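You operate a simulated robot arm through the tools that you are given. There is no shell and no other tool. Be economical: measure what you need, move in short steps, check, and stop when the job is done.

You run a simulated robot arm. Do the job below in one go: nothing can be reset, and whatever is moved stays where it is left.

JOB
Switch the radio on, tuned to farm, volume soft.

Only the result counts: the job must be done as asked and must still hold three seconds after the hand-in. Knocking over, shifting, dropping, spilling or breaking anything else fails it.

ROBOT AND FRAMES
A 7-joint arm with a two-finger parallel gripper, fixed in place. Base frame: the origin is at the foot of the arm, x ahead of it, y to its left, z up; the work surface is at about z = 700. Lengths are in mm, angles in degrees, forces in N, time in s.
With the tool pointing down near the work surface it reaches from about 100 to 880 mm from the base axis. Its first joint turns from -115.0 to 115.0 degrees. Payload 3.91 kg.
The TCP is the grasp point between the finger pads, 30 mm short of the fingertips. In the tool frame z runs along the fingers and y along their closing line. Largest opening 110 mm; finger width 20, thickness 10; the body of the gripper, 48 by 112 mm, starts 55 mm behind the TCP.
Orientation is that of the tool frame in the base frame, as [roll, pitch, yaw] about the fixed x, y, z axes, in that order (R = Rz(yaw) Ry(pitch) Rx(roll)). With the fingers straight down and closing along the base's y, the tool's x points along the base's -x, its y along +y and its z along -z.

CONTROLS
- The arm moves only by the tool arm_command. Its argument "commands" is a list that holds one entry, the list of rows, each a list of 7 numbers: the shift along the tool's x, y, z in m, then the turn, a rotation vector about the tool's x, y, z in rad, then the opening in per cent of the stroke, from 0 (shut) to 100 (fully open). In form: [[[dx, dy, dz, wx, wy, wz, grip], ...]]. A call has 1 to 20 rows; each row is the pose to reach, as a shift and turn from the pose commanded when the call began, along the tool's axes at that moment. A row lasts 0.2 s, in which the tool goes at most 50 mm and 8.6 degrees; a call with a longer step from one row to the next is refused whole, and so is a gripper value outside its range. A pose out of reach is approached as far as the arm can. The call stops where the force on the tool passes 80 N (or 10 N more than at its start, if that is more) or the arm is blocked; 0.2 s more then pass. The fingers move at their own pace (about 153 mm/s each) and stop on an object; they squeeze with about 43 N. The grip force told is the motor's: it shows also when the fingers shut on nothing. Time passes only in rows, and 0.2 s behind the last, so rows that repeat a pose let the fingers close. It gives the time, the measured TCP pose, the force on the tool (base axes), the opening and the grip force at its end, in the units of the frame above (readings bear some noise), with the torque about the TCP (base axes, N m) and any sound that the robot's microphone picked up.
- Cameras (640 x 400 px; columns grow to the right, rows downward): "scene" is fixed at [48.5, -501.5, 1322.7]; the picture's right is [0.14, -0.99, 0.00], its down [-0.55, -0.08, -0.83] and it looks along [0.82, 0.11, -0.56] (base axes); focal length 263 px, centre (320, 200). "wrist" rides on the gripper at [72, 17, -103] in the tool frame; the picture's right is [-0.23, 0.97, 0.00], its down [-0.76, -0.18, -0.62] and it looks along [-0.61, -0.14, 0.78] (tool axes); focal length 222 px, centre (320, 200). There is no depth. A picture from a camera that has moved, and an enlarged one, comes with that camera's place and axes in the base frame and with its lens. The place of the scene camera against the robot may be out by one fixed shift of up to 18 mm in any direction.
- capture(camera): a new picture of that camera. No time passes.
- raise_lower(by): slides the trunk up (or, below 0, down) by that many mm; the arm rides with it, the base frame stays. It gives what a move gives, with no picture.
- zoom(camera, box): a new picture of the part [left, top, right, bottom] of that camera's present view, enlarged. No time passes.
- job_done(): hands the job in; it is judged then, once.

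Work in short steps. Places have to be worked out from the pictures, the camera data and where the tool is seen: move nearer, look again, correct. Check each grasp and each placing, and mend what went wrong. You have 120 turns and 84 pictures in all, those below and enlarged ones among them. Open the gripper and draw the arm clear of the work before you hand the job in, unless the task says otherwise; then end with one line.

The tools are called after "Call:" as name(argument=value, ...) on one line, values as JSON. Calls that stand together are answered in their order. arm_command: Moves the arm, as the interface text tells. Its arguments: {"type":"object","properties":{"commands":{"type":"array","items":{"type":"array","items":{"type":"array","items":{"type":"number"}}}}},"required":["commands"]} The other tools are called the same way: raise_lower (by) slides the trunk up or down; capture (camera) takes a picture; zoom (camera, box) takes an enlarged picture of a part of a camera's view; job_done () hands the job in.

At the start:

```text
clock: 0.0
tcp_pos: [649.6, -152.7, 1168.5]
ee_rot: [-180.0, 0.0, -180.0]
contact_force: [-0.5, 0.3, 0.4]
moment: [0.0, -0.01, -0.01]
width: 110.2
gripper_force: 0.1
trunk travel left (down, up): [-800.0, 190.0]
```

scene: 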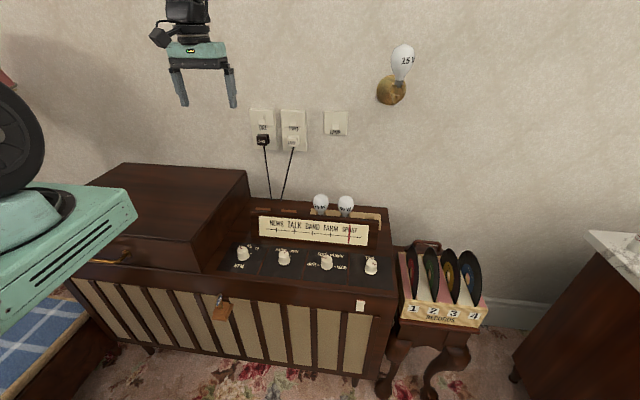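
wrist: 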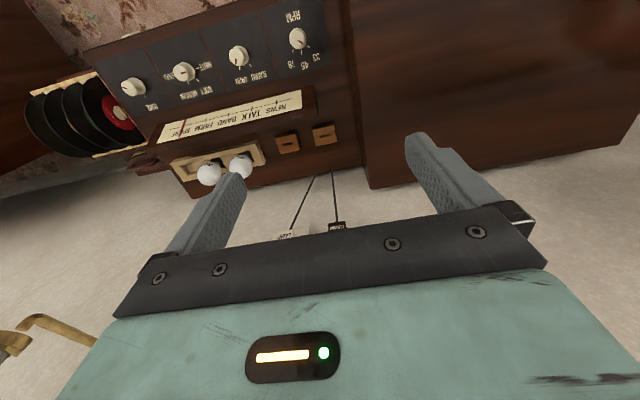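

I'll look closely at the radio panel, the wall sockets and the bulbs first.

Call:
zoom(camera="scene", box=[220, 180, 400, 292])

Call:
zoom(camera="scene", box=[230, 90, 370, 178])

Call:
zoom(camera="wrist", box=[90, 0, 350, 190])

```text
3.56 times, centred on (310, 236) of scene
camera zoom: at [48.5, -501.5, 1322.7], right [0.14, -0.99, 0.0], down [-0.55, -0.08, -0.83], along [0.82, 0.11, -0.56], focal length 935 px, centre (356, 72)
```

zoom: 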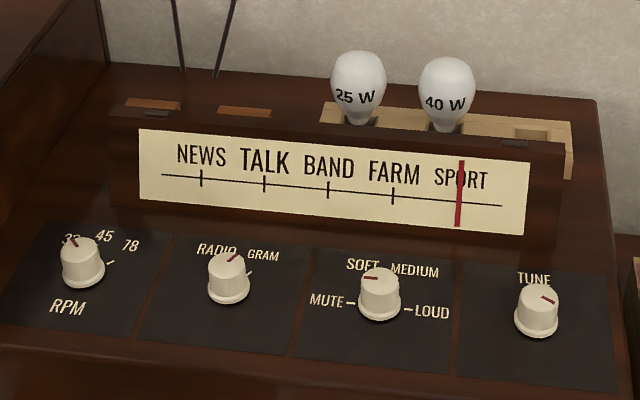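

```text
4.55 times, centred on (300, 134) of scene
camera zoom: at [48.5, -501.5, 1322.7], right [0.14, -0.99, 0.0], down [-0.55, -0.08, -0.83], along [0.82, 0.11, -0.56], focal length 1195 px, centre (411, 500)
```

zoom: 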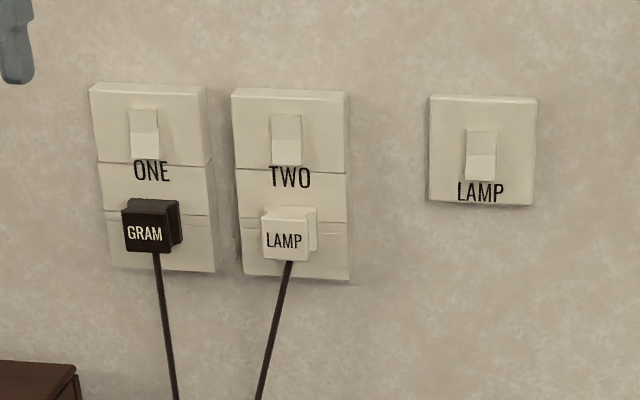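

```text
2.11 times, centred on (220, 95) of wrist
camera zoom: at [576.3, -133.9, 1270.1], right [0.23, 0.97, 0.0], down [0.76, -0.18, 0.62], along [0.61, -0.14, -0.78], focal length 468 px, centre (530, 421)
```

zoom: 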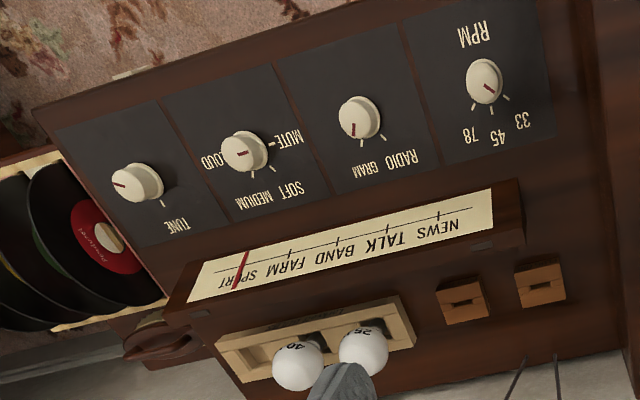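

The panel has RPM, RADIO/GRAM, volume and TUNE knobs, and the wall has switched sockets. Next I'll check the front of the cabinet, the tag and the rest of the scene.

Call:
zoom(camera="scene", box=[190, 280, 390, 400])

Call:
zoom(camera="scene", box=[60, 150, 260, 275])

Call:
zoom(camera="scene", box=[340, 30, 460, 110])

Call:
zoom(camera="scene", box=[220, 230, 310, 286])

Call:
zoom(camera="scene", box=[300, 230, 390, 286])

```text
3.20 times, centred on (290, 340) of scene
camera zoom: at [48.5, -501.5, 1322.7], right [0.14, -0.99, 0.0], down [-0.55, -0.08, -0.83], along [0.82, 0.11, -0.56], focal length 842 px, centre (416, -248)
```

zoom: 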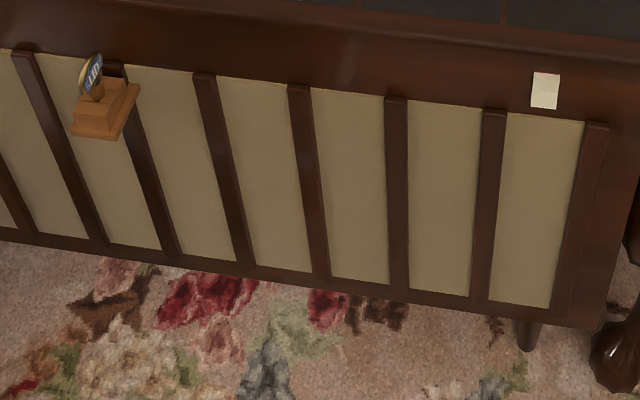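

```text
3.20 times, centred on (160, 212) of scene
camera zoom: at [48.5, -501.5, 1322.7], right [0.14, -0.99, 0.0], down [-0.55, -0.08, -0.83], along [0.82, 0.11, -0.56], focal length 842 px, centre (832, 160)
```

zoom: 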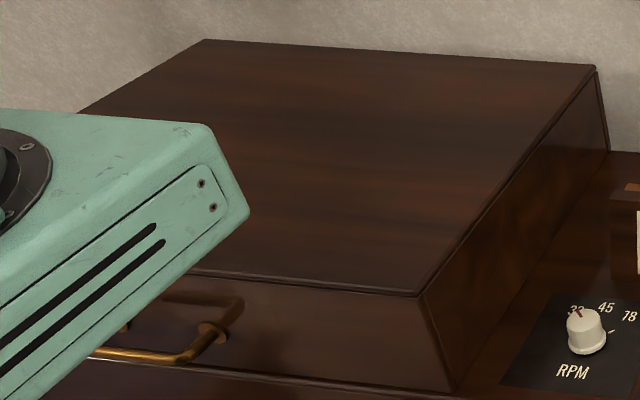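

```text
5.00 times, centred on (400, 70) of scene
camera zoom: at [48.5, -501.5, 1322.7], right [0.14, -0.99, 0.0], down [-0.55, -0.08, -0.83], along [0.82, 0.11, -0.56], focal length 1315 px, centre (-80, 850)
```

zoom: 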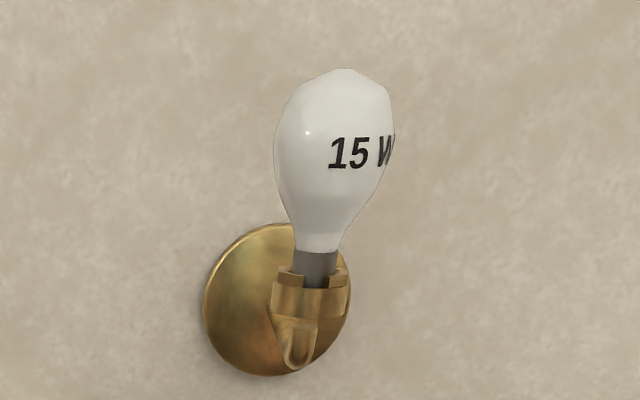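

```text
7.11 times, centred on (265, 258) of scene
camera zoom: at [48.5, -501.5, 1322.7], right [0.14, -0.99, 0.0], down [-0.55, -0.08, -0.83], along [0.82, 0.11, -0.56], focal length 1870 px, centre (711, -212)
```

zoom: 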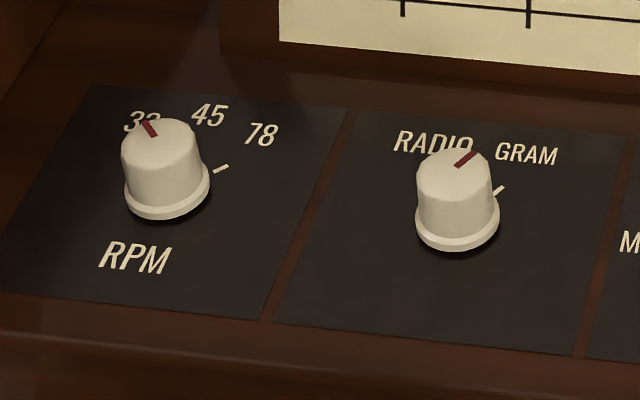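

```text
7.11 times, centred on (345, 258) of scene
camera zoom: at [48.5, -501.5, 1322.7], right [0.14, -0.99, 0.0], down [-0.55, -0.08, -0.83], along [0.82, 0.11, -0.56], focal length 1870 px, centre (142, -212)
```

zoom: 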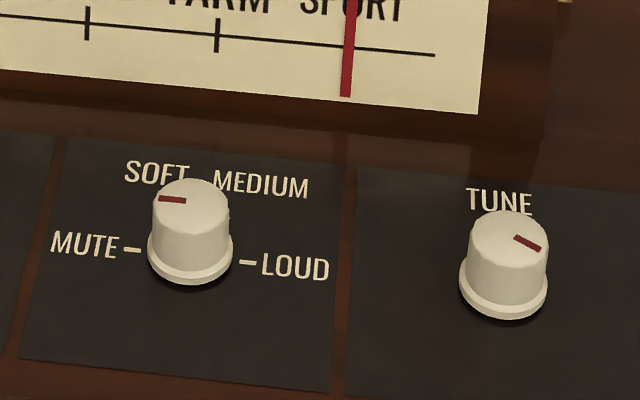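

The selector is on GRAM, the volume on MUTE and the tuning on SPORT. Now a closer look at the odd wooden block on the cabinet front and the small pale tag.

Call:
zoom(camera="scene", box=[200, 285, 248, 330])

Call:
zoom(camera="scene", box=[340, 290, 380, 320])

Call:
zoom(camera="scene", box=[245, 100, 310, 150])

Call:
zoom(camera="wrist", box=[90, 0, 220, 130])

```text
8.89 times, centred on (224, 308) of scene
camera zoom: at [48.5, -501.5, 1322.7], right [0.14, -0.99, 0.0], down [-0.55, -0.08, -0.83], along [0.82, 0.11, -0.56], focal length 2338 px, centre (1173, -756)
```

zoom: 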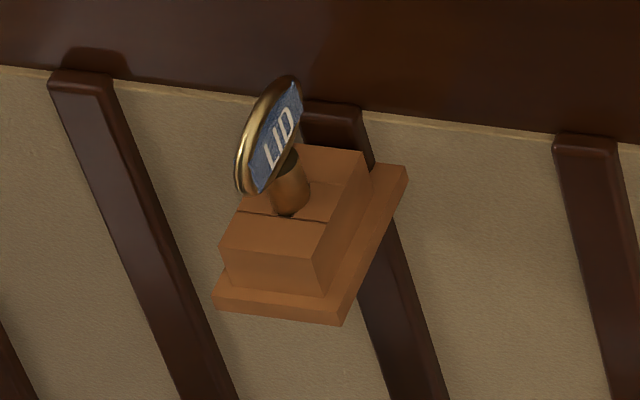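

```text
13.33 times, centred on (360, 305) of scene
camera zoom: at [48.5, -501.5, 1322.7], right [0.14, -0.99, 0.0], down [-0.55, -0.08, -0.83], along [0.82, 0.11, -0.56], focal length 3506 px, centre (-213, -1200)
```

zoom: 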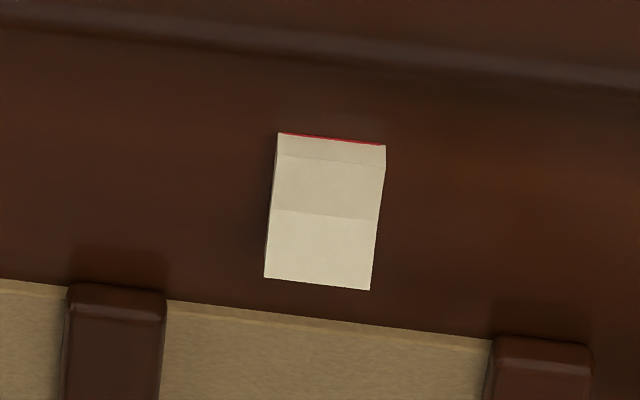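

```text
8.00 times, centred on (278, 125) of scene
camera zoom: at [48.5, -501.5, 1322.7], right [0.14, -0.99, 0.0], down [-0.55, -0.08, -0.83], along [0.82, 0.11, -0.56], focal length 2104 px, centre (660, 800)
```

zoom: 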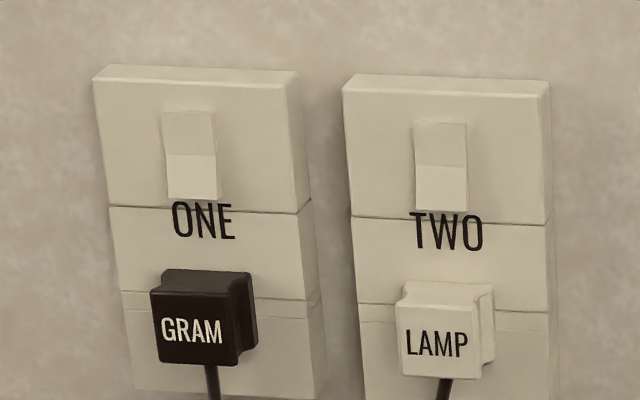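

```text
3.08 times, centred on (155, 65) of wrist
camera zoom: at [576.3, -133.9, 1270.1], right [0.23, 0.97, 0.0], down [0.76, -0.18, 0.62], along [0.61, -0.14, -0.78], focal length 684 px, centre (828, 615)
```

zoom: 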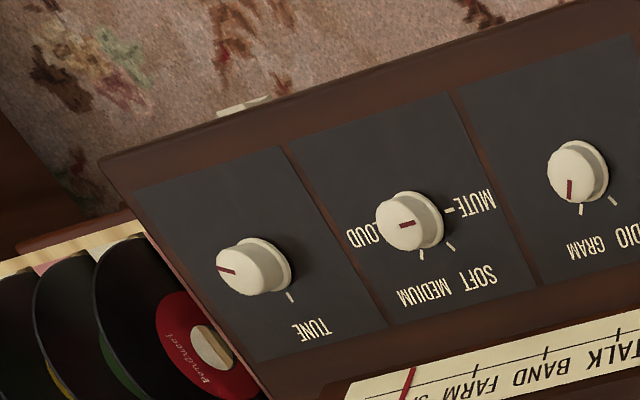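

The cabinet front has a rocker with a red-edged strip, probably the power switch. I'll move the wrist camera nearer the panel to triangulate the knobs.

Call:
arm_command(commands=[[[0.01, -0.033, 0.02, 0, 0, 0, 100], [0.02, -0.066, 0.04, 0, 0, 0, 100], [0.03, -0.099, 0.06, 0, 0, 0, 90], [0.04, -0.132, 0.08, 0, 0, 0, 80], [0.05, -0.165, 0.1, 0, 0, 0, 70], [0.06, -0.198, 0.12, 0, 0, 0, 60], [0.07, -0.231, 0.14, 0, 0, 0, 60], [0.08, -0.264, 0.16, 0, 0, 0, 60], [0.09, -0.297, 0.18, 0, 0, 0, 60], [0.09, -0.327, 0.2, 0, 0, 0, 60], [0.09, -0.327, 0.22, 0, 0, 0, 60]]])

Call:
capture(camera="wrist")

Call:
capture(camera="scene")

```text
clock: 2.4
tcp_pos: [559.5, -481.8, 951.2]
ee_rot: [-179.9, 0.0, 180.0]
contact_force: [-0.8, 0.4, 0.0]
moment: [-0.02, 0.01, -0.02]
width: 66.0
gripper_force: 0.1
trunk travel left (down, up): [-800.0, 190.0]
```

```text
69 pictures are left
camera wrist: at [486.3, -462.7, 1052.7], right [0.23, 0.97, 0.0], down [0.76, -0.18, 0.62], along [0.61, -0.14, -0.78], focal length 222 px, centre (320, 200)
```

wrist: 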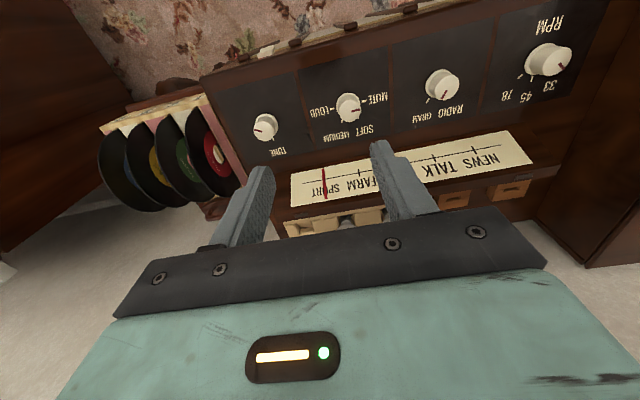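

```text
68 pictures are left
```

scene: 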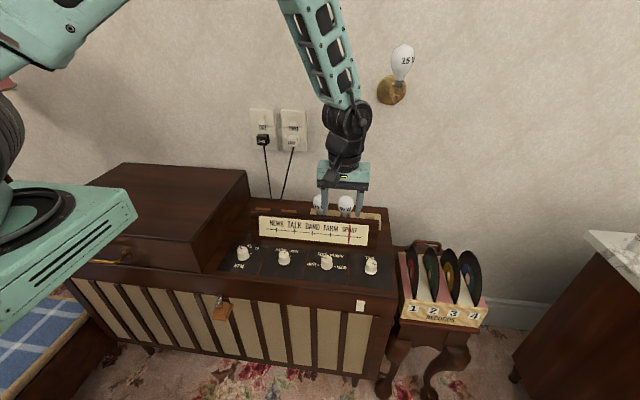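

Two wrist views put the tops of the knobs at TUNE ≈ (588,-572,720), volume ≈ (590,-446,717) and selector ≈ (591,-318,718). I'll go above TUNE and check.

Call:
arm_command(commands=[[[-0.007, -0.023, 0.02, 0, 0, 0, 60], [-0.014, -0.046, 0.04, 0, 0, 0, 60], [-0.021, -0.069, 0.06, 0, 0, 0, 60], [-0.0284, -0.092, 0.08, 0, 0, 0, 60], [-0.0284, -0.092, 0.12, 0, 0, 0, 60], [-0.0284, -0.092, 0.15, 0, 0, 0, 60]]])

Call:
capture(camera="wrist")

Call:
zoom(camera="scene", box=[300, 190, 440, 280])

```text
clock: 3.8
tcp_pos: [587.3, -570.1, 797.3]
ee_rot: [-179.9, 0.1, -179.9]
contact_force: [0.4, 0.8, 1.2]
moment: [0.0, 0.03, -0.04]
width: 65.9
gripper_force: 0.1
trunk travel left (down, up): [-800.0, 190.0]
```

```text
67 pictures are left
camera wrist: at [513.9, -552.2, 899.2], right [0.23, 0.97, 0.0], down [0.76, -0.18, 0.62], along [0.61, -0.14, -0.78], focal length 222 px, centre (320, 200)
```

wrist: 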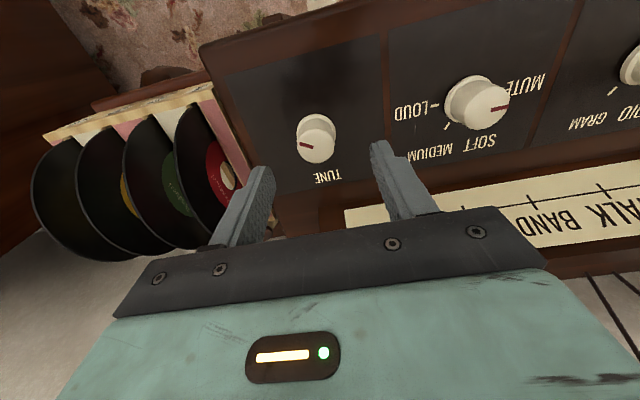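

```text
4.44 times, centred on (370, 235) of scene
camera zoom: at [48.5, -501.5, 1322.7], right [0.14, -0.99, 0.0], down [-0.55, -0.08, -0.83], along [0.82, 0.11, -0.56], focal length 1169 px, centre (98, 44)
```

zoom: 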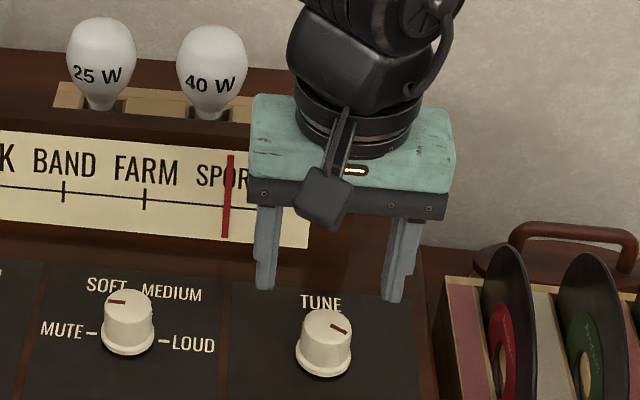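

The gripper is centred over TUNE. I'll descend until the tips sit about 18 mm below the knob top, then close.

Call:
arm_command(commands=[[[0, 0, 0.03, 0, 0, 0, 60], [0, 0, 0.05, 0, 0, 0, 60], [0, 0, 0.066, 0, 0, 0, 60]]])

Call:
zoom(camera="scene", box=[300, 190, 440, 280])

Call:
capture(camera="wrist")

```text
clock: 4.6
tcp_pos: [586.9, -571.6, 731.0]
ee_rot: [180.0, 0.1, 179.9]
contact_force: [-0.1, -0.6, 0.2]
moment: [0.0, 0.0, -0.03]
width: 66.0
gripper_force: 0.0
trunk travel left (down, up): [-800.0, 190.0]
```

```text
4.44 times, centred on (370, 235) of scene
camera zoom: at [48.5, -501.5, 1322.7], right [0.14, -0.99, 0.0], down [-0.55, -0.08, -0.83], along [0.82, 0.11, -0.56], focal length 1169 px, centre (98, 44)
```

zoom: 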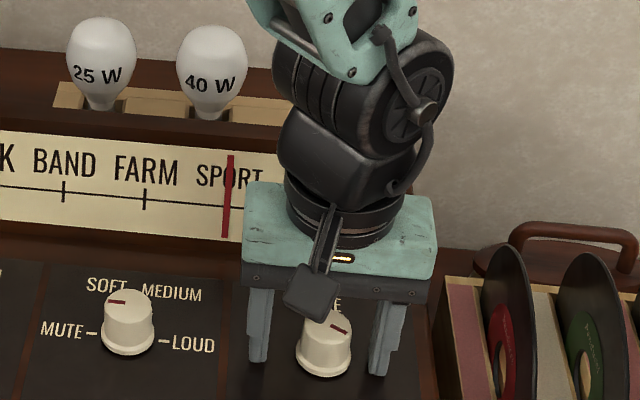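

```text
64 pictures are left
camera wrist: at [514.5, -552.8, 831.9], right [0.23, 0.97, 0.0], down [0.76, -0.18, 0.62], along [0.61, -0.14, -0.78], focal length 222 px, centre (320, 200)
```

wrist: 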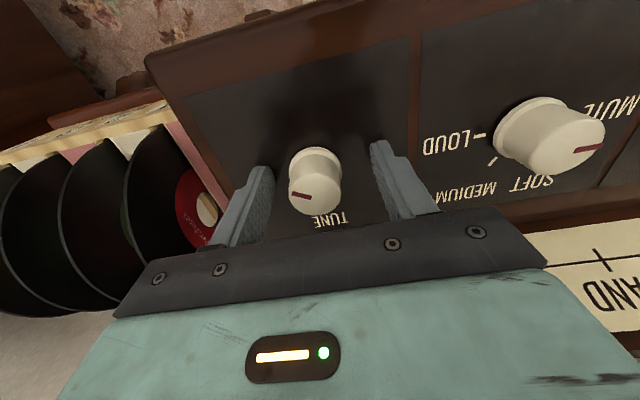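

Well placed. Now I'll close on the knob and turn slightly counter-clockwise to find the ratio.

Call:
arm_command(commands=[[[0, 0, 0, 0, 0, 0, 0], [0, 0, 0, 0, 0, 0, 0], [0, 0, 0, 0, 0, -0.13, 0], [0, 0, 0, 0, 0, -0.26, 0], [0, 0, 0, 0, 0, -0.26, 0]]])

Call:
zoom(camera="scene", box=[270, 190, 410, 280])

```text
clock: 5.8
tcp_pos: [587.5, -575.1, 731.6]
ee_rot: [-179.7, 0.0, -165.1]
contact_force: [6.4, -42.8, -17.1]
moment: [0.64, 0.41, -0.14]
width: 32.3
gripper_force: 44.9
trunk travel left (down, up): [-800.0, 190.0]
```

```text
4.44 times, centred on (340, 235) of scene
camera zoom: at [48.5, -501.5, 1322.7], right [0.14, -0.99, 0.0], down [-0.55, -0.08, -0.83], along [0.82, 0.11, -0.56], focal length 1169 px, centre (231, 44)
```

zoom: 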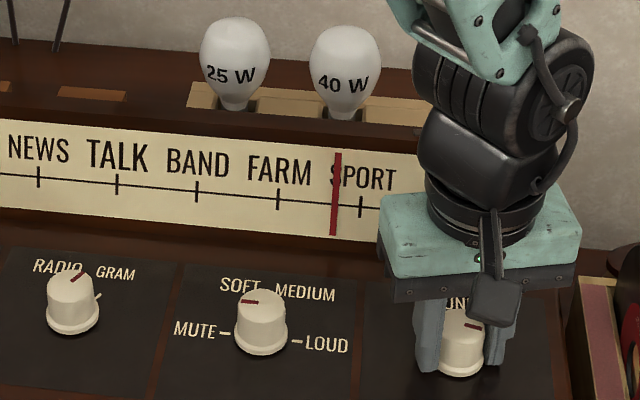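

The needle moved about 44% of a step with 15°, so another ~33° is needed to reach FARM. The side force shows the knob centre is about 4 mm further to −y, so I'll shift while turning.

Call:
arm_command(commands=[[[0.001, -0.0039, 0, 0, 0, 0, 0], [0.001, -0.0039, 0, 0, 0, -0.13, 0], [0.001, -0.0039, 0, 0, 0, -0.26, 0], [0.001, -0.0039, 0, 0, 0, -0.39, 0], [0.001, -0.0039, 0, 0, 0, -0.52, 0], [0.001, -0.0039, 0, 0, 0, -0.52, 0]]])

Call:
zoom(camera="scene", box=[300, 200, 380, 250])

```text
clock: 7.2
tcp_pos: [588.0, -577.9, 731.2]
ee_rot: [-179.8, 0.0, -135.3]
contact_force: [15.0, -39.4, -23.9]
moment: [0.37, 0.79, -0.15]
width: 32.2
gripper_force: 45.2
trunk travel left (down, up): [-800.0, 190.0]
```

```text
8.00 times, centred on (340, 225) of scene
camera zoom: at [48.5, -501.5, 1322.7], right [0.14, -0.99, 0.0], down [-0.55, -0.08, -0.83], along [0.82, 0.11, -0.56], focal length 2104 px, centre (160, 0)
```

zoom: 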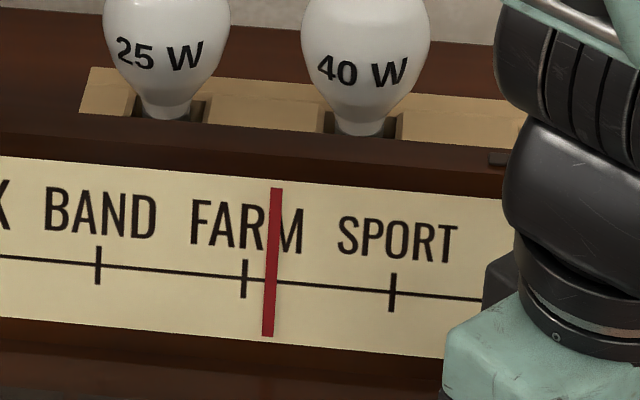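

The needle is 0.18 of a step short, so I'll turn about 10° more.

Call:
arm_command(commands=[[[0, 0, 0, 0, 0, -0.09, 0], [0, 0, 0, 0, 0, -0.175, 0], [0, 0, 0, 0, 0, -0.175, 0]]])

Call:
zoom(camera="scene", box=[300, 200, 380, 250])

```text
clock: 8.0
tcp_pos: [588.7, -578.0, 733.0]
ee_rot: [-179.6, 0.0, -125.3]
contact_force: [19.3, -37.6, -21.8]
moment: [0.1, 0.94, -0.14]
width: 31.9
gripper_force: 45.2
trunk travel left (down, up): [-800.0, 190.0]
```

```text
8.00 times, centred on (340, 225) of scene
camera zoom: at [48.5, -501.5, 1322.7], right [0.14, -0.99, 0.0], down [-0.55, -0.08, -0.83], along [0.82, 0.11, -0.56], focal length 2104 px, centre (160, 0)
```

zoom: 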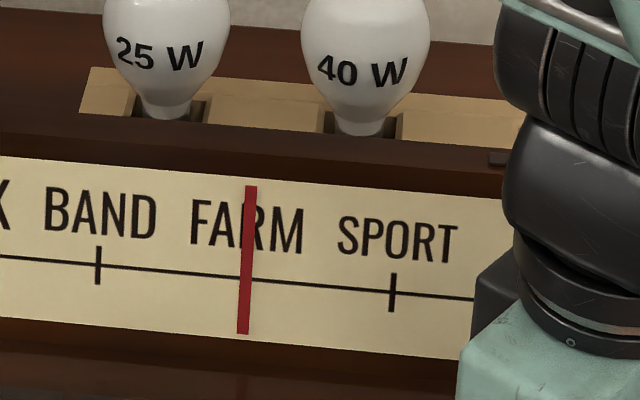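

The needle is on the FARM tick. I'll release, rise straight up and check that it stays there.

Call:
arm_command(commands=[[[0, 0, 0, 0, 0, 0, 60], [0, 0, 0, 0, 0, 0, 60], [0, 0, -0.03, 0, 0, 0, 60], [0, 0, -0.06, 0, 0, 0, 60], [0, 0, -0.07, 0, 0, 0, 60]]])

Call:
zoom(camera="scene", box=[300, 200, 380, 250])

```text
clock: 9.2
tcp_pos: [586.7, -575.1, 802.7]
ee_rot: [179.9, 0.0, -125.2]
contact_force: [-0.1, 0.4, 0.0]
moment: [-0.01, 0.0, -0.01]
width: 65.9
gripper_force: 0.1
trunk travel left (down, up): [-800.0, 190.0]
```

```text
8.00 times, centred on (340, 225) of scene
camera zoom: at [48.5, -501.5, 1322.7], right [0.14, -0.99, 0.0], down [-0.55, -0.08, -0.83], along [0.82, 0.11, -0.56], focal length 2104 px, centre (160, 0)
```

zoom: 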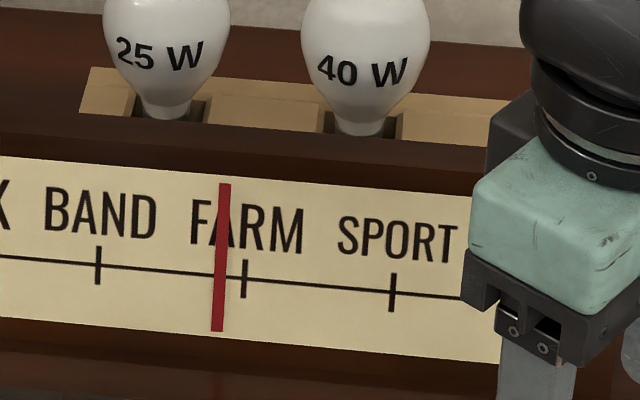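

On release the knob sprang about 9° past FARM, so my grasp was off-centre. I'll look with the wrist camera to refine the knob's centre.

Call:
capture(camera="wrist")

```text
59 pictures are left
camera wrist: at [530.5, -623.7, 903.1], right [-0.66, 0.75, 0.0], down [0.59, 0.52, 0.62], along [0.47, 0.41, -0.78], focal length 222 px, centre (320, 200)
```

wrist: 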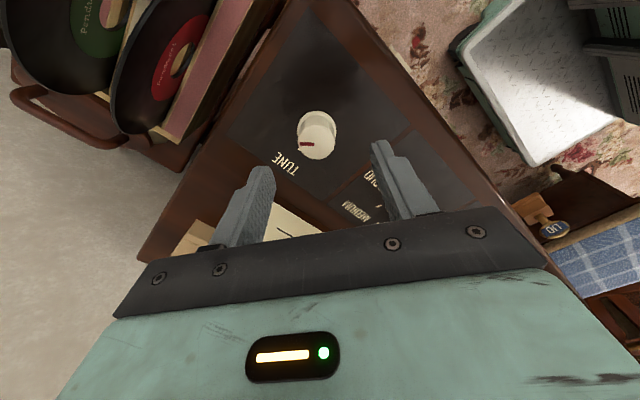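

The wrist views suggest the knob centre is a few mm toward +x/−y of where I gripped. I'll re-grip with that correction and read the force before turning.

Call:
arm_command(commands=[[[-0.0012, -0.0041, 0.03, 0, 0, 0, 60], [-0.0012, -0.0041, 0.06, 0, 0, 0, 60], [-0.0012, -0.0041, 0.07, 0, 0, 0, 60], [-0.0012, -0.0041, 0.07, 0, 0, 0, 0], [-0.0012, -0.0041, 0.07, 0, 0, 0, 0]]])

Call:
zoom(camera="scene", box=[300, 200, 420, 275])

```text
clock: 10.4
tcp_pos: [590.0, -576.2, 733.9]
ee_rot: [179.9, 0.0, -125.3]
contact_force: [-2.6, 2.2, -0.5]
moment: [-0.18, -0.38, 0.01]
width: 32.9
gripper_force: 45.0
trunk travel left (down, up): [-800.0, 190.0]
```

```text
5.33 times, centred on (360, 238) of scene
camera zoom: at [48.5, -501.5, 1322.7], right [0.14, -0.99, 0.0], down [-0.55, -0.08, -0.83], along [0.82, 0.11, -0.56], focal length 1402 px, centre (107, 0)
```

zoom: 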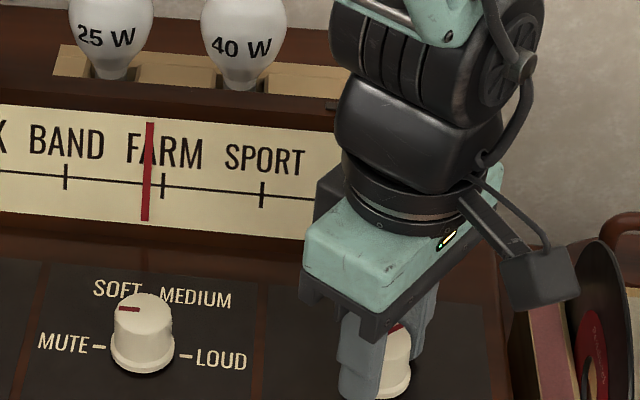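

Forces are nearly zero, so the grip is centred. I'll turn back about 9° clockwise.

Call:
arm_command(commands=[[[0, 0, 0, 0, 0, 0.08, 0], [0, 0, 0, 0, 0, 0.155, 0], [0, 0, 0, 0, 0, 0.155, 0]]])

Call:
zoom(camera="scene", box=[300, 200, 380, 250])

```text
clock: 11.2
tcp_pos: [589.6, -574.9, 732.6]
ee_rot: [179.9, 0.0, -134.1]
contact_force: [-7.3, 2.5, -2.0]
moment: [0.31, -0.78, -0.01]
width: 33.0
gripper_force: 45.1
trunk travel left (down, up): [-800.0, 190.0]
```

```text
8.00 times, centred on (340, 225) of scene
camera zoom: at [48.5, -501.5, 1322.7], right [0.14, -0.99, 0.0], down [-0.55, -0.08, -0.83], along [0.82, 0.11, -0.56], focal length 2104 px, centre (160, 0)
```

zoom: 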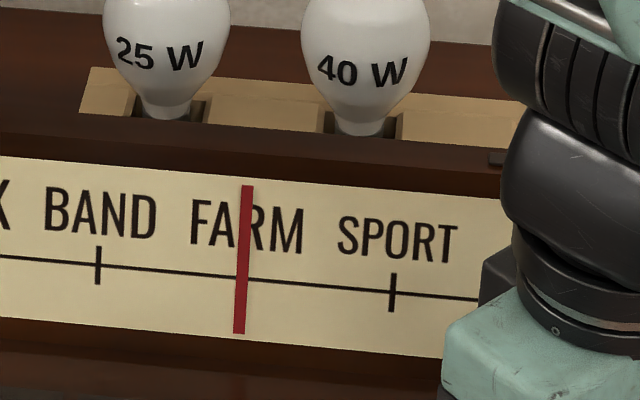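

On FARM. I'll relax the small side force, then release and rise.

Call:
arm_command(commands=[[[0.0003, 0.0015, 0, 0, 0, 0, 0], [0.0003, 0.0015, 0, 0, 0, 0, 40], [0.0003, 0.0015, 0, 0, 0, 0, 60], [0.0003, 0.0015, -0.03, 0, 0, 0, 60], [0.0003, 0.0015, -0.07, 0, 0, 0, 60]]])

Call:
zoom(camera="scene", box=[300, 200, 380, 250])

```text
clock: 12.4
tcp_pos: [588.2, -575.7, 803.7]
ee_rot: [-179.9, 0.1, -134.3]
contact_force: [0.4, -1.2, -0.2]
moment: [-0.01, 0.01, -0.02]
width: 66.1
gripper_force: 0.0
trunk travel left (down, up): [-800.0, 190.0]
```

```text
8.00 times, centred on (340, 225) of scene
camera zoom: at [48.5, -501.5, 1322.7], right [0.14, -0.99, 0.0], down [-0.55, -0.08, -0.83], along [0.82, 0.11, -0.56], focal length 2104 px, centre (160, 0)
```

zoom: 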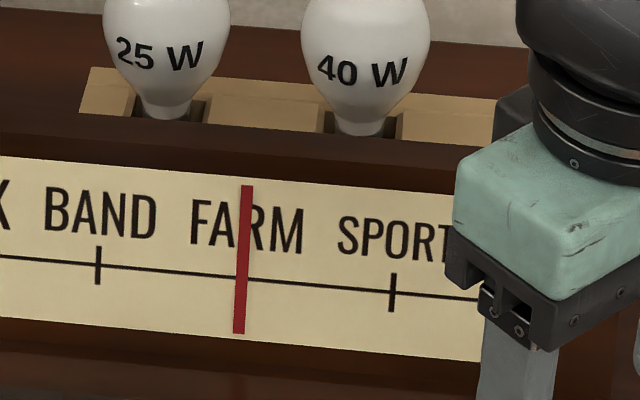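

TUNE holds on FARM. Next I'll move above the volume knob, about (592,-449), keeping the current wrist turn since it needs clockwise rotation.

Call:
arm_command(commands=[[[-0.023, 0.0219, 0, 0, 0, 0, 60], [-0.046, 0.0438, 0, 0, 0, 0, 60], [-0.069, 0.0658, 0, 0, 0, 0, 60], [-0.0921, 0.0877, 0, 0, 0, 0, 60], [-0.0921, 0.0877, 0.02, 0, 0, 0, 60], [-0.0921, 0.0877, 0.04, 0, 0, 0, 60], [-0.0921, 0.0877, 0.04, 0, 0, 0, 60]]])

Call:
capture(camera="wrist")

```text
clock: 14.0
tcp_pos: [591.1, -448.5, 762.7]
ee_rot: [179.9, 0.0, -134.2]
contact_force: [0.0, 0.0, 0.3]
moment: [0.03, 0.02, 0.01]
width: 65.8
gripper_force: 0.1
trunk travel left (down, up): [-800.0, 190.0]
```

```text
55 pictures are left
camera wrist: at [528.3, -487.1, 864.2], right [-0.54, 0.84, 0.0], down [0.66, 0.42, 0.62], along [0.52, 0.34, -0.78], focal length 222 px, centre (320, 200)
```

wrist: 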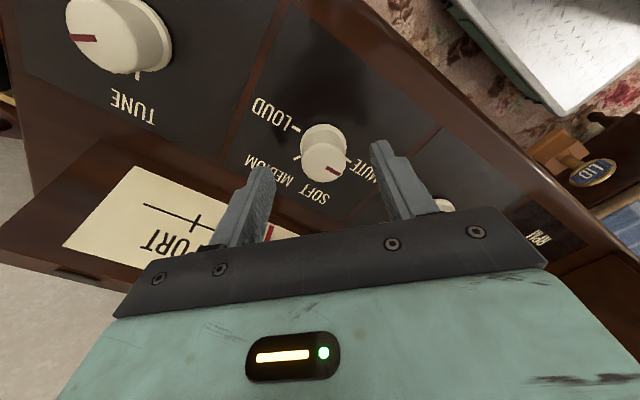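

The volume knob looks about 3–4 mm toward +y. I'll correct for that, descend, close and check the force before turning.

Call:
arm_command(commands=[[[-0.0015, 0.0035, 0, 0, 0, 0, 60], [-0.0015, 0.0035, 0.02, 0, 0, 0, 60], [-0.0015, 0.0035, 0.03, 0, 0, 0, 60], [-0.0015, 0.0035, 0.03, 0, 0, 0, 0], [-0.0015, 0.0035, 0.03, 0, 0, 0, 0]]])

```text
clock: 15.2
tcp_pos: [590.8, -446.8, 733.8]
ee_rot: [-179.9, 0.0, -134.2]
contact_force: [4.8, -6.8, -5.5]
moment: [-0.02, 0.14, -0.04]
width: 32.7
gripper_force: 45.4
trunk travel left (down, up): [-800.0, 190.0]
```

The grip is well centred. Turning 60° clockwise to SOFT.

Call:
arm_command(commands=[[[0, -0.001, 0, 0, 0, 0.13, 0], [0, -0.001, 0, 0, 0, 0.26, 0], [0, -0.001, 0, 0, 0, 0.39, 0], [0, -0.001, 0, 0, 0, 0.52, 0], [0, -0.001, 0, 0, 0, 0.65, 0], [0, -0.001, 0, 0, 0, 0.78, 0], [0, -0.001, 0, 0, 0, 0.91, 0], [0, -0.001, 0, 0, 0, 1.04, 0], [0, -0.001, 0, 0, 0, 1.04, 0]]])

Call:
zoom(camera="scene", box=[270, 200, 400, 280])

Call:
capture(camera="wrist")

```text
clock: 17.2
tcp_pos: [589.4, -445.4, 732.3]
ee_rot: [179.9, -0.1, 166.1]
contact_force: [-4.2, 4.0, -3.5]
moment: [-0.62, -0.85, 0.02]
width: 32.5
gripper_force: 45.2
trunk travel left (down, up): [-800.0, 190.0]
```

```text
4.92 times, centred on (335, 240) of scene
camera zoom: at [48.5, -501.5, 1322.7], right [0.14, -0.99, 0.0], down [-0.55, -0.08, -0.83], along [0.82, 0.11, -0.56], focal length 1295 px, centre (246, 3)
```

zoom: 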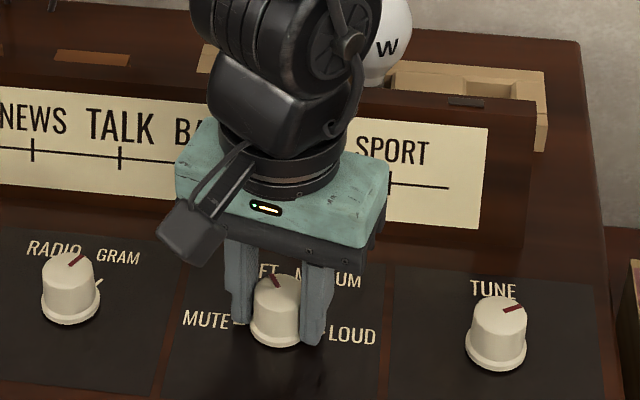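

```text
53 pictures are left
camera wrist: at [523.3, -409.8, 834.0], right [0.45, 0.89, 0.0], down [0.7, -0.36, 0.62], along [0.55, -0.28, -0.78], focal length 222 px, centre (320, 200)
```

wrist: 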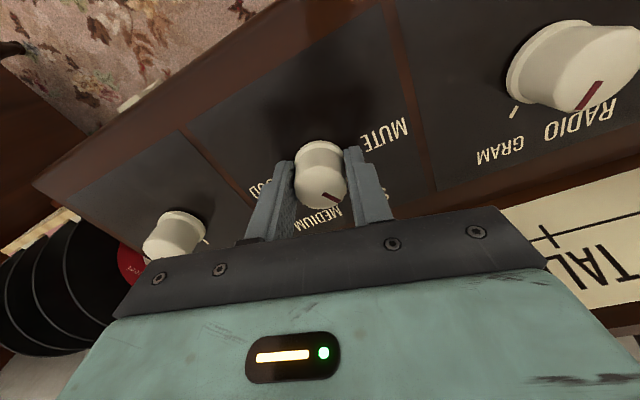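

The pointer is at about 11 o'clock. I'll release, rise and check it against the SOFT tick.

Call:
arm_command(commands=[[[0, 0, 0, 0, 0, 0, 40], [0, 0, 0, 0, 0, 0, 60], [0, 0, -0.03, 0, 0, 0, 60], [0, 0, -0.07, 0, 0, 0, 60], [0, 0, -0.11, 0, 0, 0, 60]]])

Call:
capture(camera="wrist")

Call:
zoom(camera="scene", box=[300, 230, 364, 280])

```text
clock: 18.4
tcp_pos: [589.0, -445.6, 842.5]
ee_rot: [-180.0, -0.1, 166.2]
contact_force: [0.0, -0.3, -1.1]
moment: [0.03, 0.01, 0.0]
width: 66.1
gripper_force: 0.2
trunk travel left (down, up): [-800.0, 190.0]
```

```text
52 pictures are left
camera wrist: at [522.6, -410.5, 943.2], right [0.45, 0.89, 0.0], down [0.7, -0.35, 0.62], along [0.56, -0.28, -0.78], focal length 222 px, centre (320, 200)
```

wrist: 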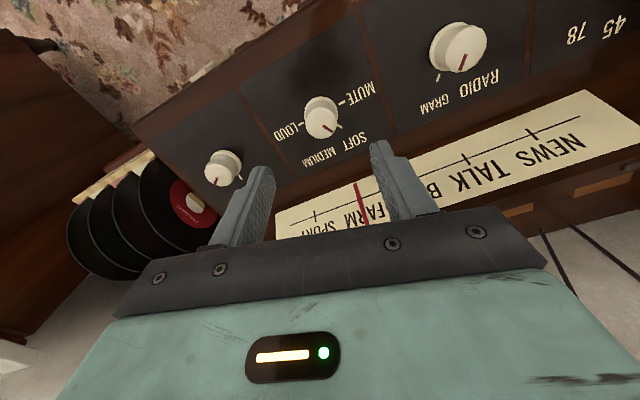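

```text
8.00 times, centred on (332, 255) of scene
camera zoom: at [48.5, -501.5, 1322.7], right [0.14, -0.99, 0.0], down [-0.55, -0.08, -0.83], along [0.82, 0.11, -0.56], focal length 2104 px, centre (224, -240)
```

zoom: 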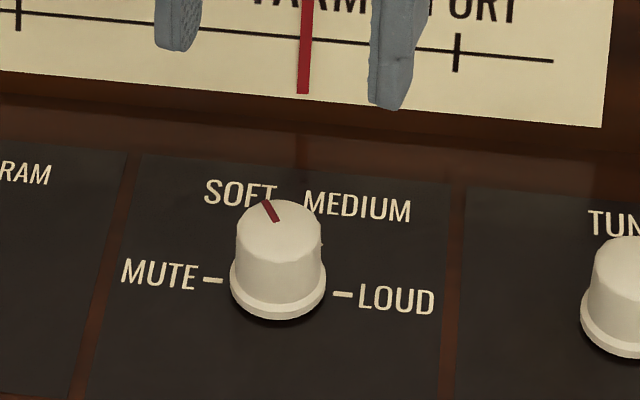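

Call:
zoom(camera="wrist", box=[272, 80, 384, 150])

```text
5.71 times, centred on (328, 115) of wrist
camera zoom: at [522.6, -410.5, 943.2], right [0.45, 0.89, 0.0], down [0.7, -0.35, 0.62], along [0.56, -0.28, -0.78], focal length 1269 px, centre (274, 686)
```

zoom: 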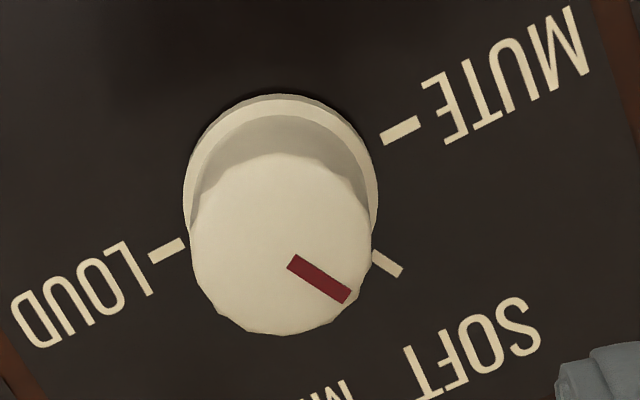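

Volume is aligned with the SOFT tick. Next, the RADIO/GRAM selector, at about (591,-317.5).

Call:
arm_command(commands=[[[0.0077, 0.0312, 0, 0, 0, 0, 60], [0.0153, 0.0624, 0, 0, 0, 0, 60], [0.023, 0.0936, 0, 0, 0, 0, 60], [0.0306, 0.1248, 0, 0, 0, 0, 60], [0.0306, 0.1248, 0.035, 0, 0, 0, 60], [0.0306, 0.1248, 0.07, 0, 0, 0, 60], [0.0306, 0.1248, 0.08, 0, 0, 0, 60]]])

Call:
capture(camera="wrist")

```text
clock: 20.0
tcp_pos: [589.8, -318.6, 761.5]
ee_rot: [179.9, 0.0, 166.2]
contact_force: [-0.3, 0.1, 0.1]
moment: [0.0, 0.0, -0.02]
width: 66.0
gripper_force: 0.1
trunk travel left (down, up): [-800.0, 190.0]
```

```text
49 pictures are left
camera wrist: at [523.4, -283.1, 863.3], right [0.45, 0.89, 0.0], down [0.7, -0.35, 0.62], along [0.56, -0.28, -0.78], focal length 222 px, centre (320, 200)
```

wrist: 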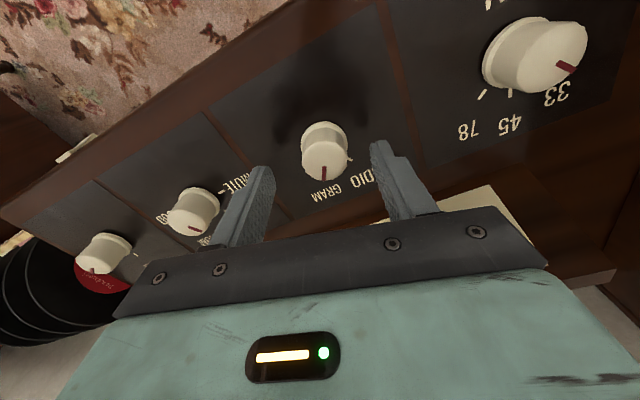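

Same small lateral offset as before. I'll correct, descend and grip.

Call:
zoom(camera="wrist", box=[272, 110, 384, 180])

Call:
arm_command(commands=[[[-0.0008, 0.003, 0, 0, 0, 0, 60], [-0.0008, 0.003, 0.02, 0, 0, 0, 60], [-0.0008, 0.003, 0.03, 0, 0, 0, 60], [-0.0008, 0.003, 0.03, 0, 0, 0, 0], [-0.0008, 0.003, 0.03, 0, 0, 0, 0]]])

```text
5.71 times, centred on (328, 145) of wrist
camera zoom: at [523.4, -283.1, 863.3], right [0.45, 0.89, 0.0], down [0.7, -0.35, 0.62], along [0.56, -0.28, -0.78], focal length 1269 px, centre (274, 514)
```

zoom: 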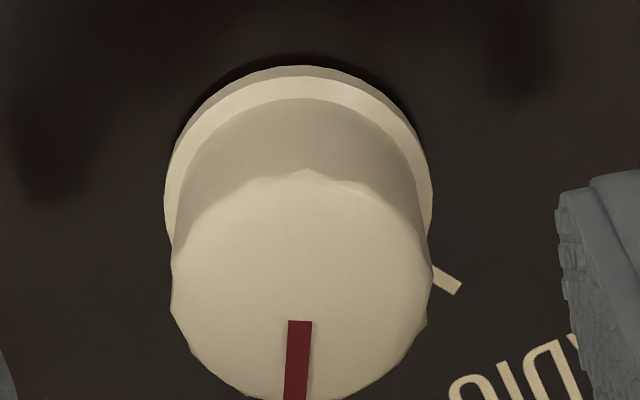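

```text
clock: 21.2
tcp_pos: [590.0, -315.8, 731.7]
ee_rot: [-179.9, 0.0, 166.2]
contact_force: [-0.3, -6.4, -2.5]
moment: [-0.27, -0.23, -0.02]
width: 32.2
gripper_force: 45.0
trunk travel left (down, up): [-800.0, 190.0]
```

Centred grip. The RADIO tick is about 60° counter-clockwise, so I'll turn that far.

Call:
arm_command(commands=[[[0, 0, 0, 0, 0, -0.13, 0], [0, 0, 0, 0, 0, -0.26, 0], [0, 0, 0, 0, 0, -0.39, 0], [0, 0, 0, 0, 0, -0.52, 0], [0, 0, 0, 0, 0, -0.65, 0], [0, 0, 0, 0, 0, -0.78, 0], [0, 0, 0, 0, 0, -0.91, 0], [0, 0, 0, 0, 0, -1.04, 0], [0, 0, 0, 0, 0, -1.04, 0]]])

Call:
zoom(camera="scene", box=[220, 220, 340, 295])

```text
clock: 23.2
tcp_pos: [590.5, -315.3, 733.0]
ee_rot: [179.8, -0.1, -134.1]
contact_force: [-1.2, -8.6, -20.1]
moment: [-0.86, 0.36, -0.23]
width: 32.5
gripper_force: 45.0
trunk travel left (down, up): [-800.0, 190.0]
```

```text
5.33 times, centred on (280, 258) of scene
camera zoom: at [48.5, -501.5, 1322.7], right [0.14, -0.99, 0.0], down [-0.55, -0.08, -0.83], along [0.82, 0.11, -0.56], focal length 1402 px, centre (533, -107)
```

zoom: 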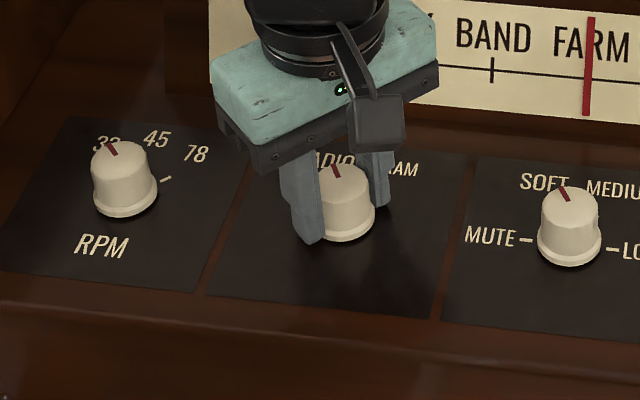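

The pointer is now toward RADIO and a little torque suggests the end stop. I'll release, rise and check.

Call:
arm_command(commands=[[[0, 0, 0, 0, 0, 0, 40], [0, 0, 0, 0, 0, 0, 60], [0, 0, -0.03, 0, 0, 0, 60], [0, 0, -0.07, 0, 0, 0, 60], [0, 0, -0.11, 0, 0, 0, 60]]])

Call:
zoom(camera="wrist", box=[262, 70, 394, 153])

Call:
capture(camera="wrist")

Call:
zoom(camera="scene", box=[220, 190, 400, 302])

```text
clock: 24.4
tcp_pos: [592.0, -312.5, 842.8]
ee_rot: [179.9, -0.1, -134.3]
contact_force: [-0.2, 0.0, 0.3]
moment: [0.01, 0.02, 0.02]
width: 66.1
gripper_force: 0.0
trunk travel left (down, up): [-800.0, 190.0]
```

```text
4.82 times, centred on (328, 112) of wrist
camera zoom: at [529.2, -352.4, 943.8], right [-0.54, 0.84, 0.0], down [0.66, 0.42, 0.62], along [0.52, 0.34, -0.78], focal length 1070 px, centre (281, 626)
```

zoom: 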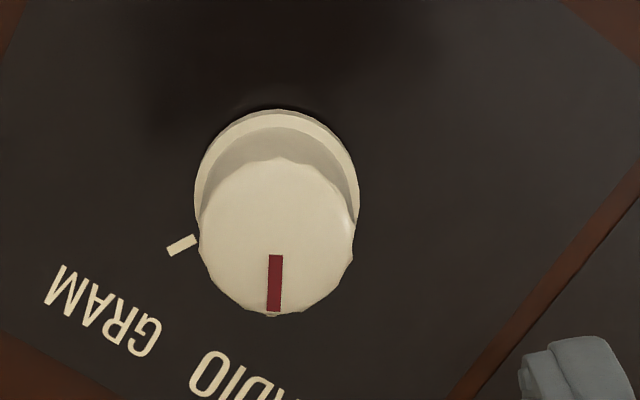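

```text
45 pictures are left
camera wrist: at [529.2, -352.4, 943.8], right [-0.54, 0.84, 0.0], down [0.66, 0.42, 0.62], along [0.52, 0.34, -0.78], focal length 222 px, centre (320, 200)
```

wrist: 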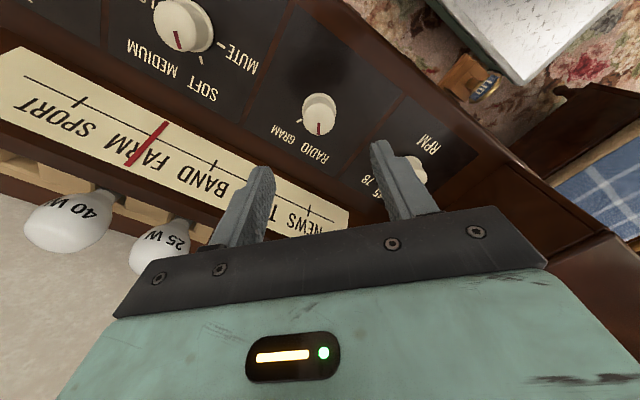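

```text
3.56 times, centred on (310, 246) of scene
camera zoom: at [48.5, -501.5, 1322.7], right [0.14, -0.99, 0.0], down [-0.55, -0.08, -0.83], along [0.82, 0.11, -0.56], focal length 935 px, centre (356, 36)
```

zoom: 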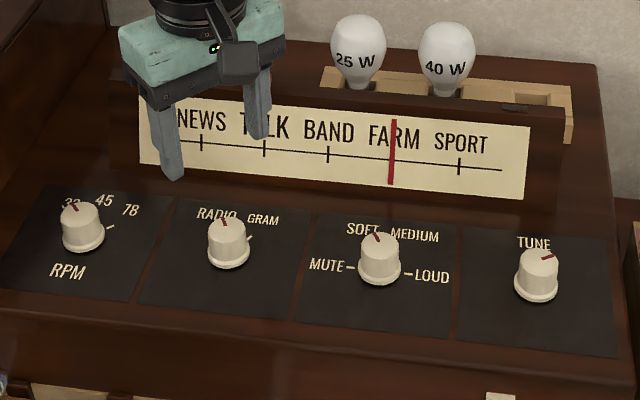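

All three knobs are set. Now for power: I'll back off in front of the cabinet and straighten the wrist so I can look at the front rocker, estimated at (500,-554,650).

Call:
arm_command(commands=[[[0.037, 0.001, -0.007, 0, 0, 0.1, 60], [0.074, 0.002, -0.015, 0, 0, 0.2, 50], [0.111, 0.003, -0.022, 0, 0, 0.3, 40], [0.147, 0.005, -0.029, 0, 0, 0.4, 30], [0.184, 0.006, -0.036, 0, 0, 0.5, 20], [0.221, 0.007, -0.044, 0, 0, 0.6, 10], [0.258, 0.008, -0.051, 0, 0, 0.7, 0], [0.295, 0.009, -0.058, 0, 0, 0.802, 0], [0.295, 0.009, -0.058, 0, 0, 0.802, 0]]])

Call:
capture(camera="wrist")

```text
clock: 26.4
tcp_pos: [378.8, -520.6, 900.6]
ee_rot: [180.0, 0.1, 179.8]
contact_force: [0.8, 0.4, 0.3]
moment: [0.0, 0.0, 0.0]
width: 0.1
gripper_force: 37.8
trunk travel left (down, up): [-800.0, 190.0]
```

```text
43 pictures are left
camera wrist: at [306.1, -502.3, 1002.0], right [0.23, 0.97, 0.0], down [0.76, -0.18, 0.62], along [0.61, -0.14, -0.78], focal length 222 px, centre (320, 200)
```

wrist: 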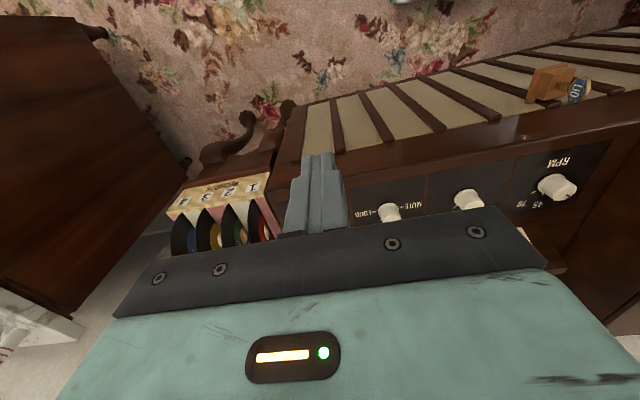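

The closed fingers hide the rocker. I'll tilt the tool to horizontal, pointing +x; the camera ends up below it, looking up and forward.

Call:
arm_command(commands=[[[0, 0, 0, 0, -0.143, 0, 0], [0, 0, 0, 0, -0.286, 0, 0], [0, 0, 0, 0, -0.428, 0, 0], [0, 0, 0, 0, -0.571, 0, 0], [0, 0, 0, 0, -0.714, 0, 0], [0, 0, 0, 0, -0.857, 0, 0], [0, 0, 0, 0, -1.0, 0, 0], [0, 0, 0, 0, -1.143, 0, 0], [0, 0, 0, 0, -1.286, 0, 0], [0, 0, 0, 0, -1.428, 0, 0], [0, 0, 0, 0, -1.571, 0, 0], [0, 0, 0, 0, -1.571, 0, 0]]])

Call:
capture(camera="wrist")

Call:
capture(camera="scene")

```text
clock: 29.0
tcp_pos: [381.3, -556.5, 899.9]
ee_rot: [67.2, 89.9, 67.4]
contact_force: [0.0, 0.0, -0.2]
moment: [-0.04, 0.01, 0.01]
width: 0.0
gripper_force: 38.3
out of reach, approached as far as the arm can: row 5, 7, 8, 9, 10, 11, 12
trunk travel left (down, up): [-800.0, 190.0]
```

```text
42 pictures are left
camera wrist: at [277.5, -537.3, 826.3], right [0.0, 0.97, 0.23], down [-0.62, -0.18, 0.76], along [0.78, -0.14, 0.61], focal length 222 px, centre (320, 200)
```

wrist: 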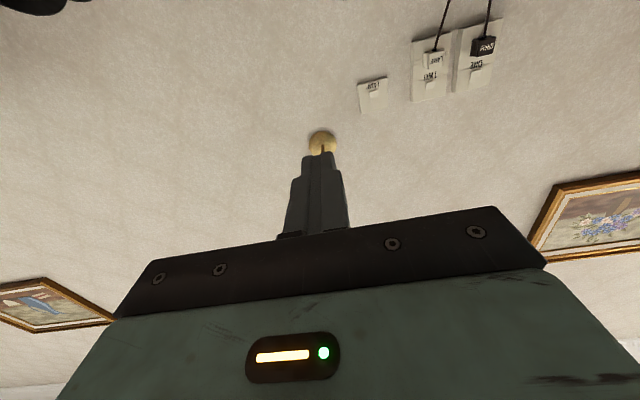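

```text
41 pictures are left
```

scene: 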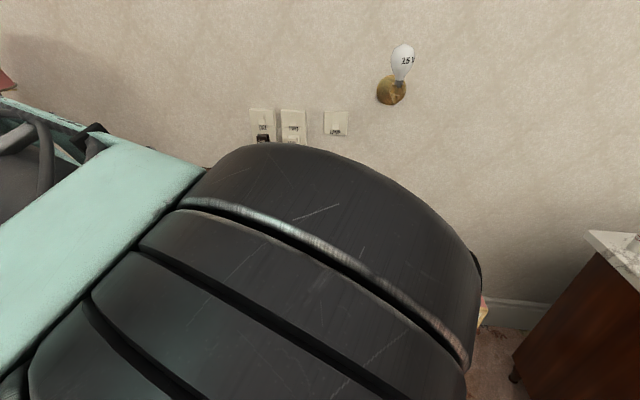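

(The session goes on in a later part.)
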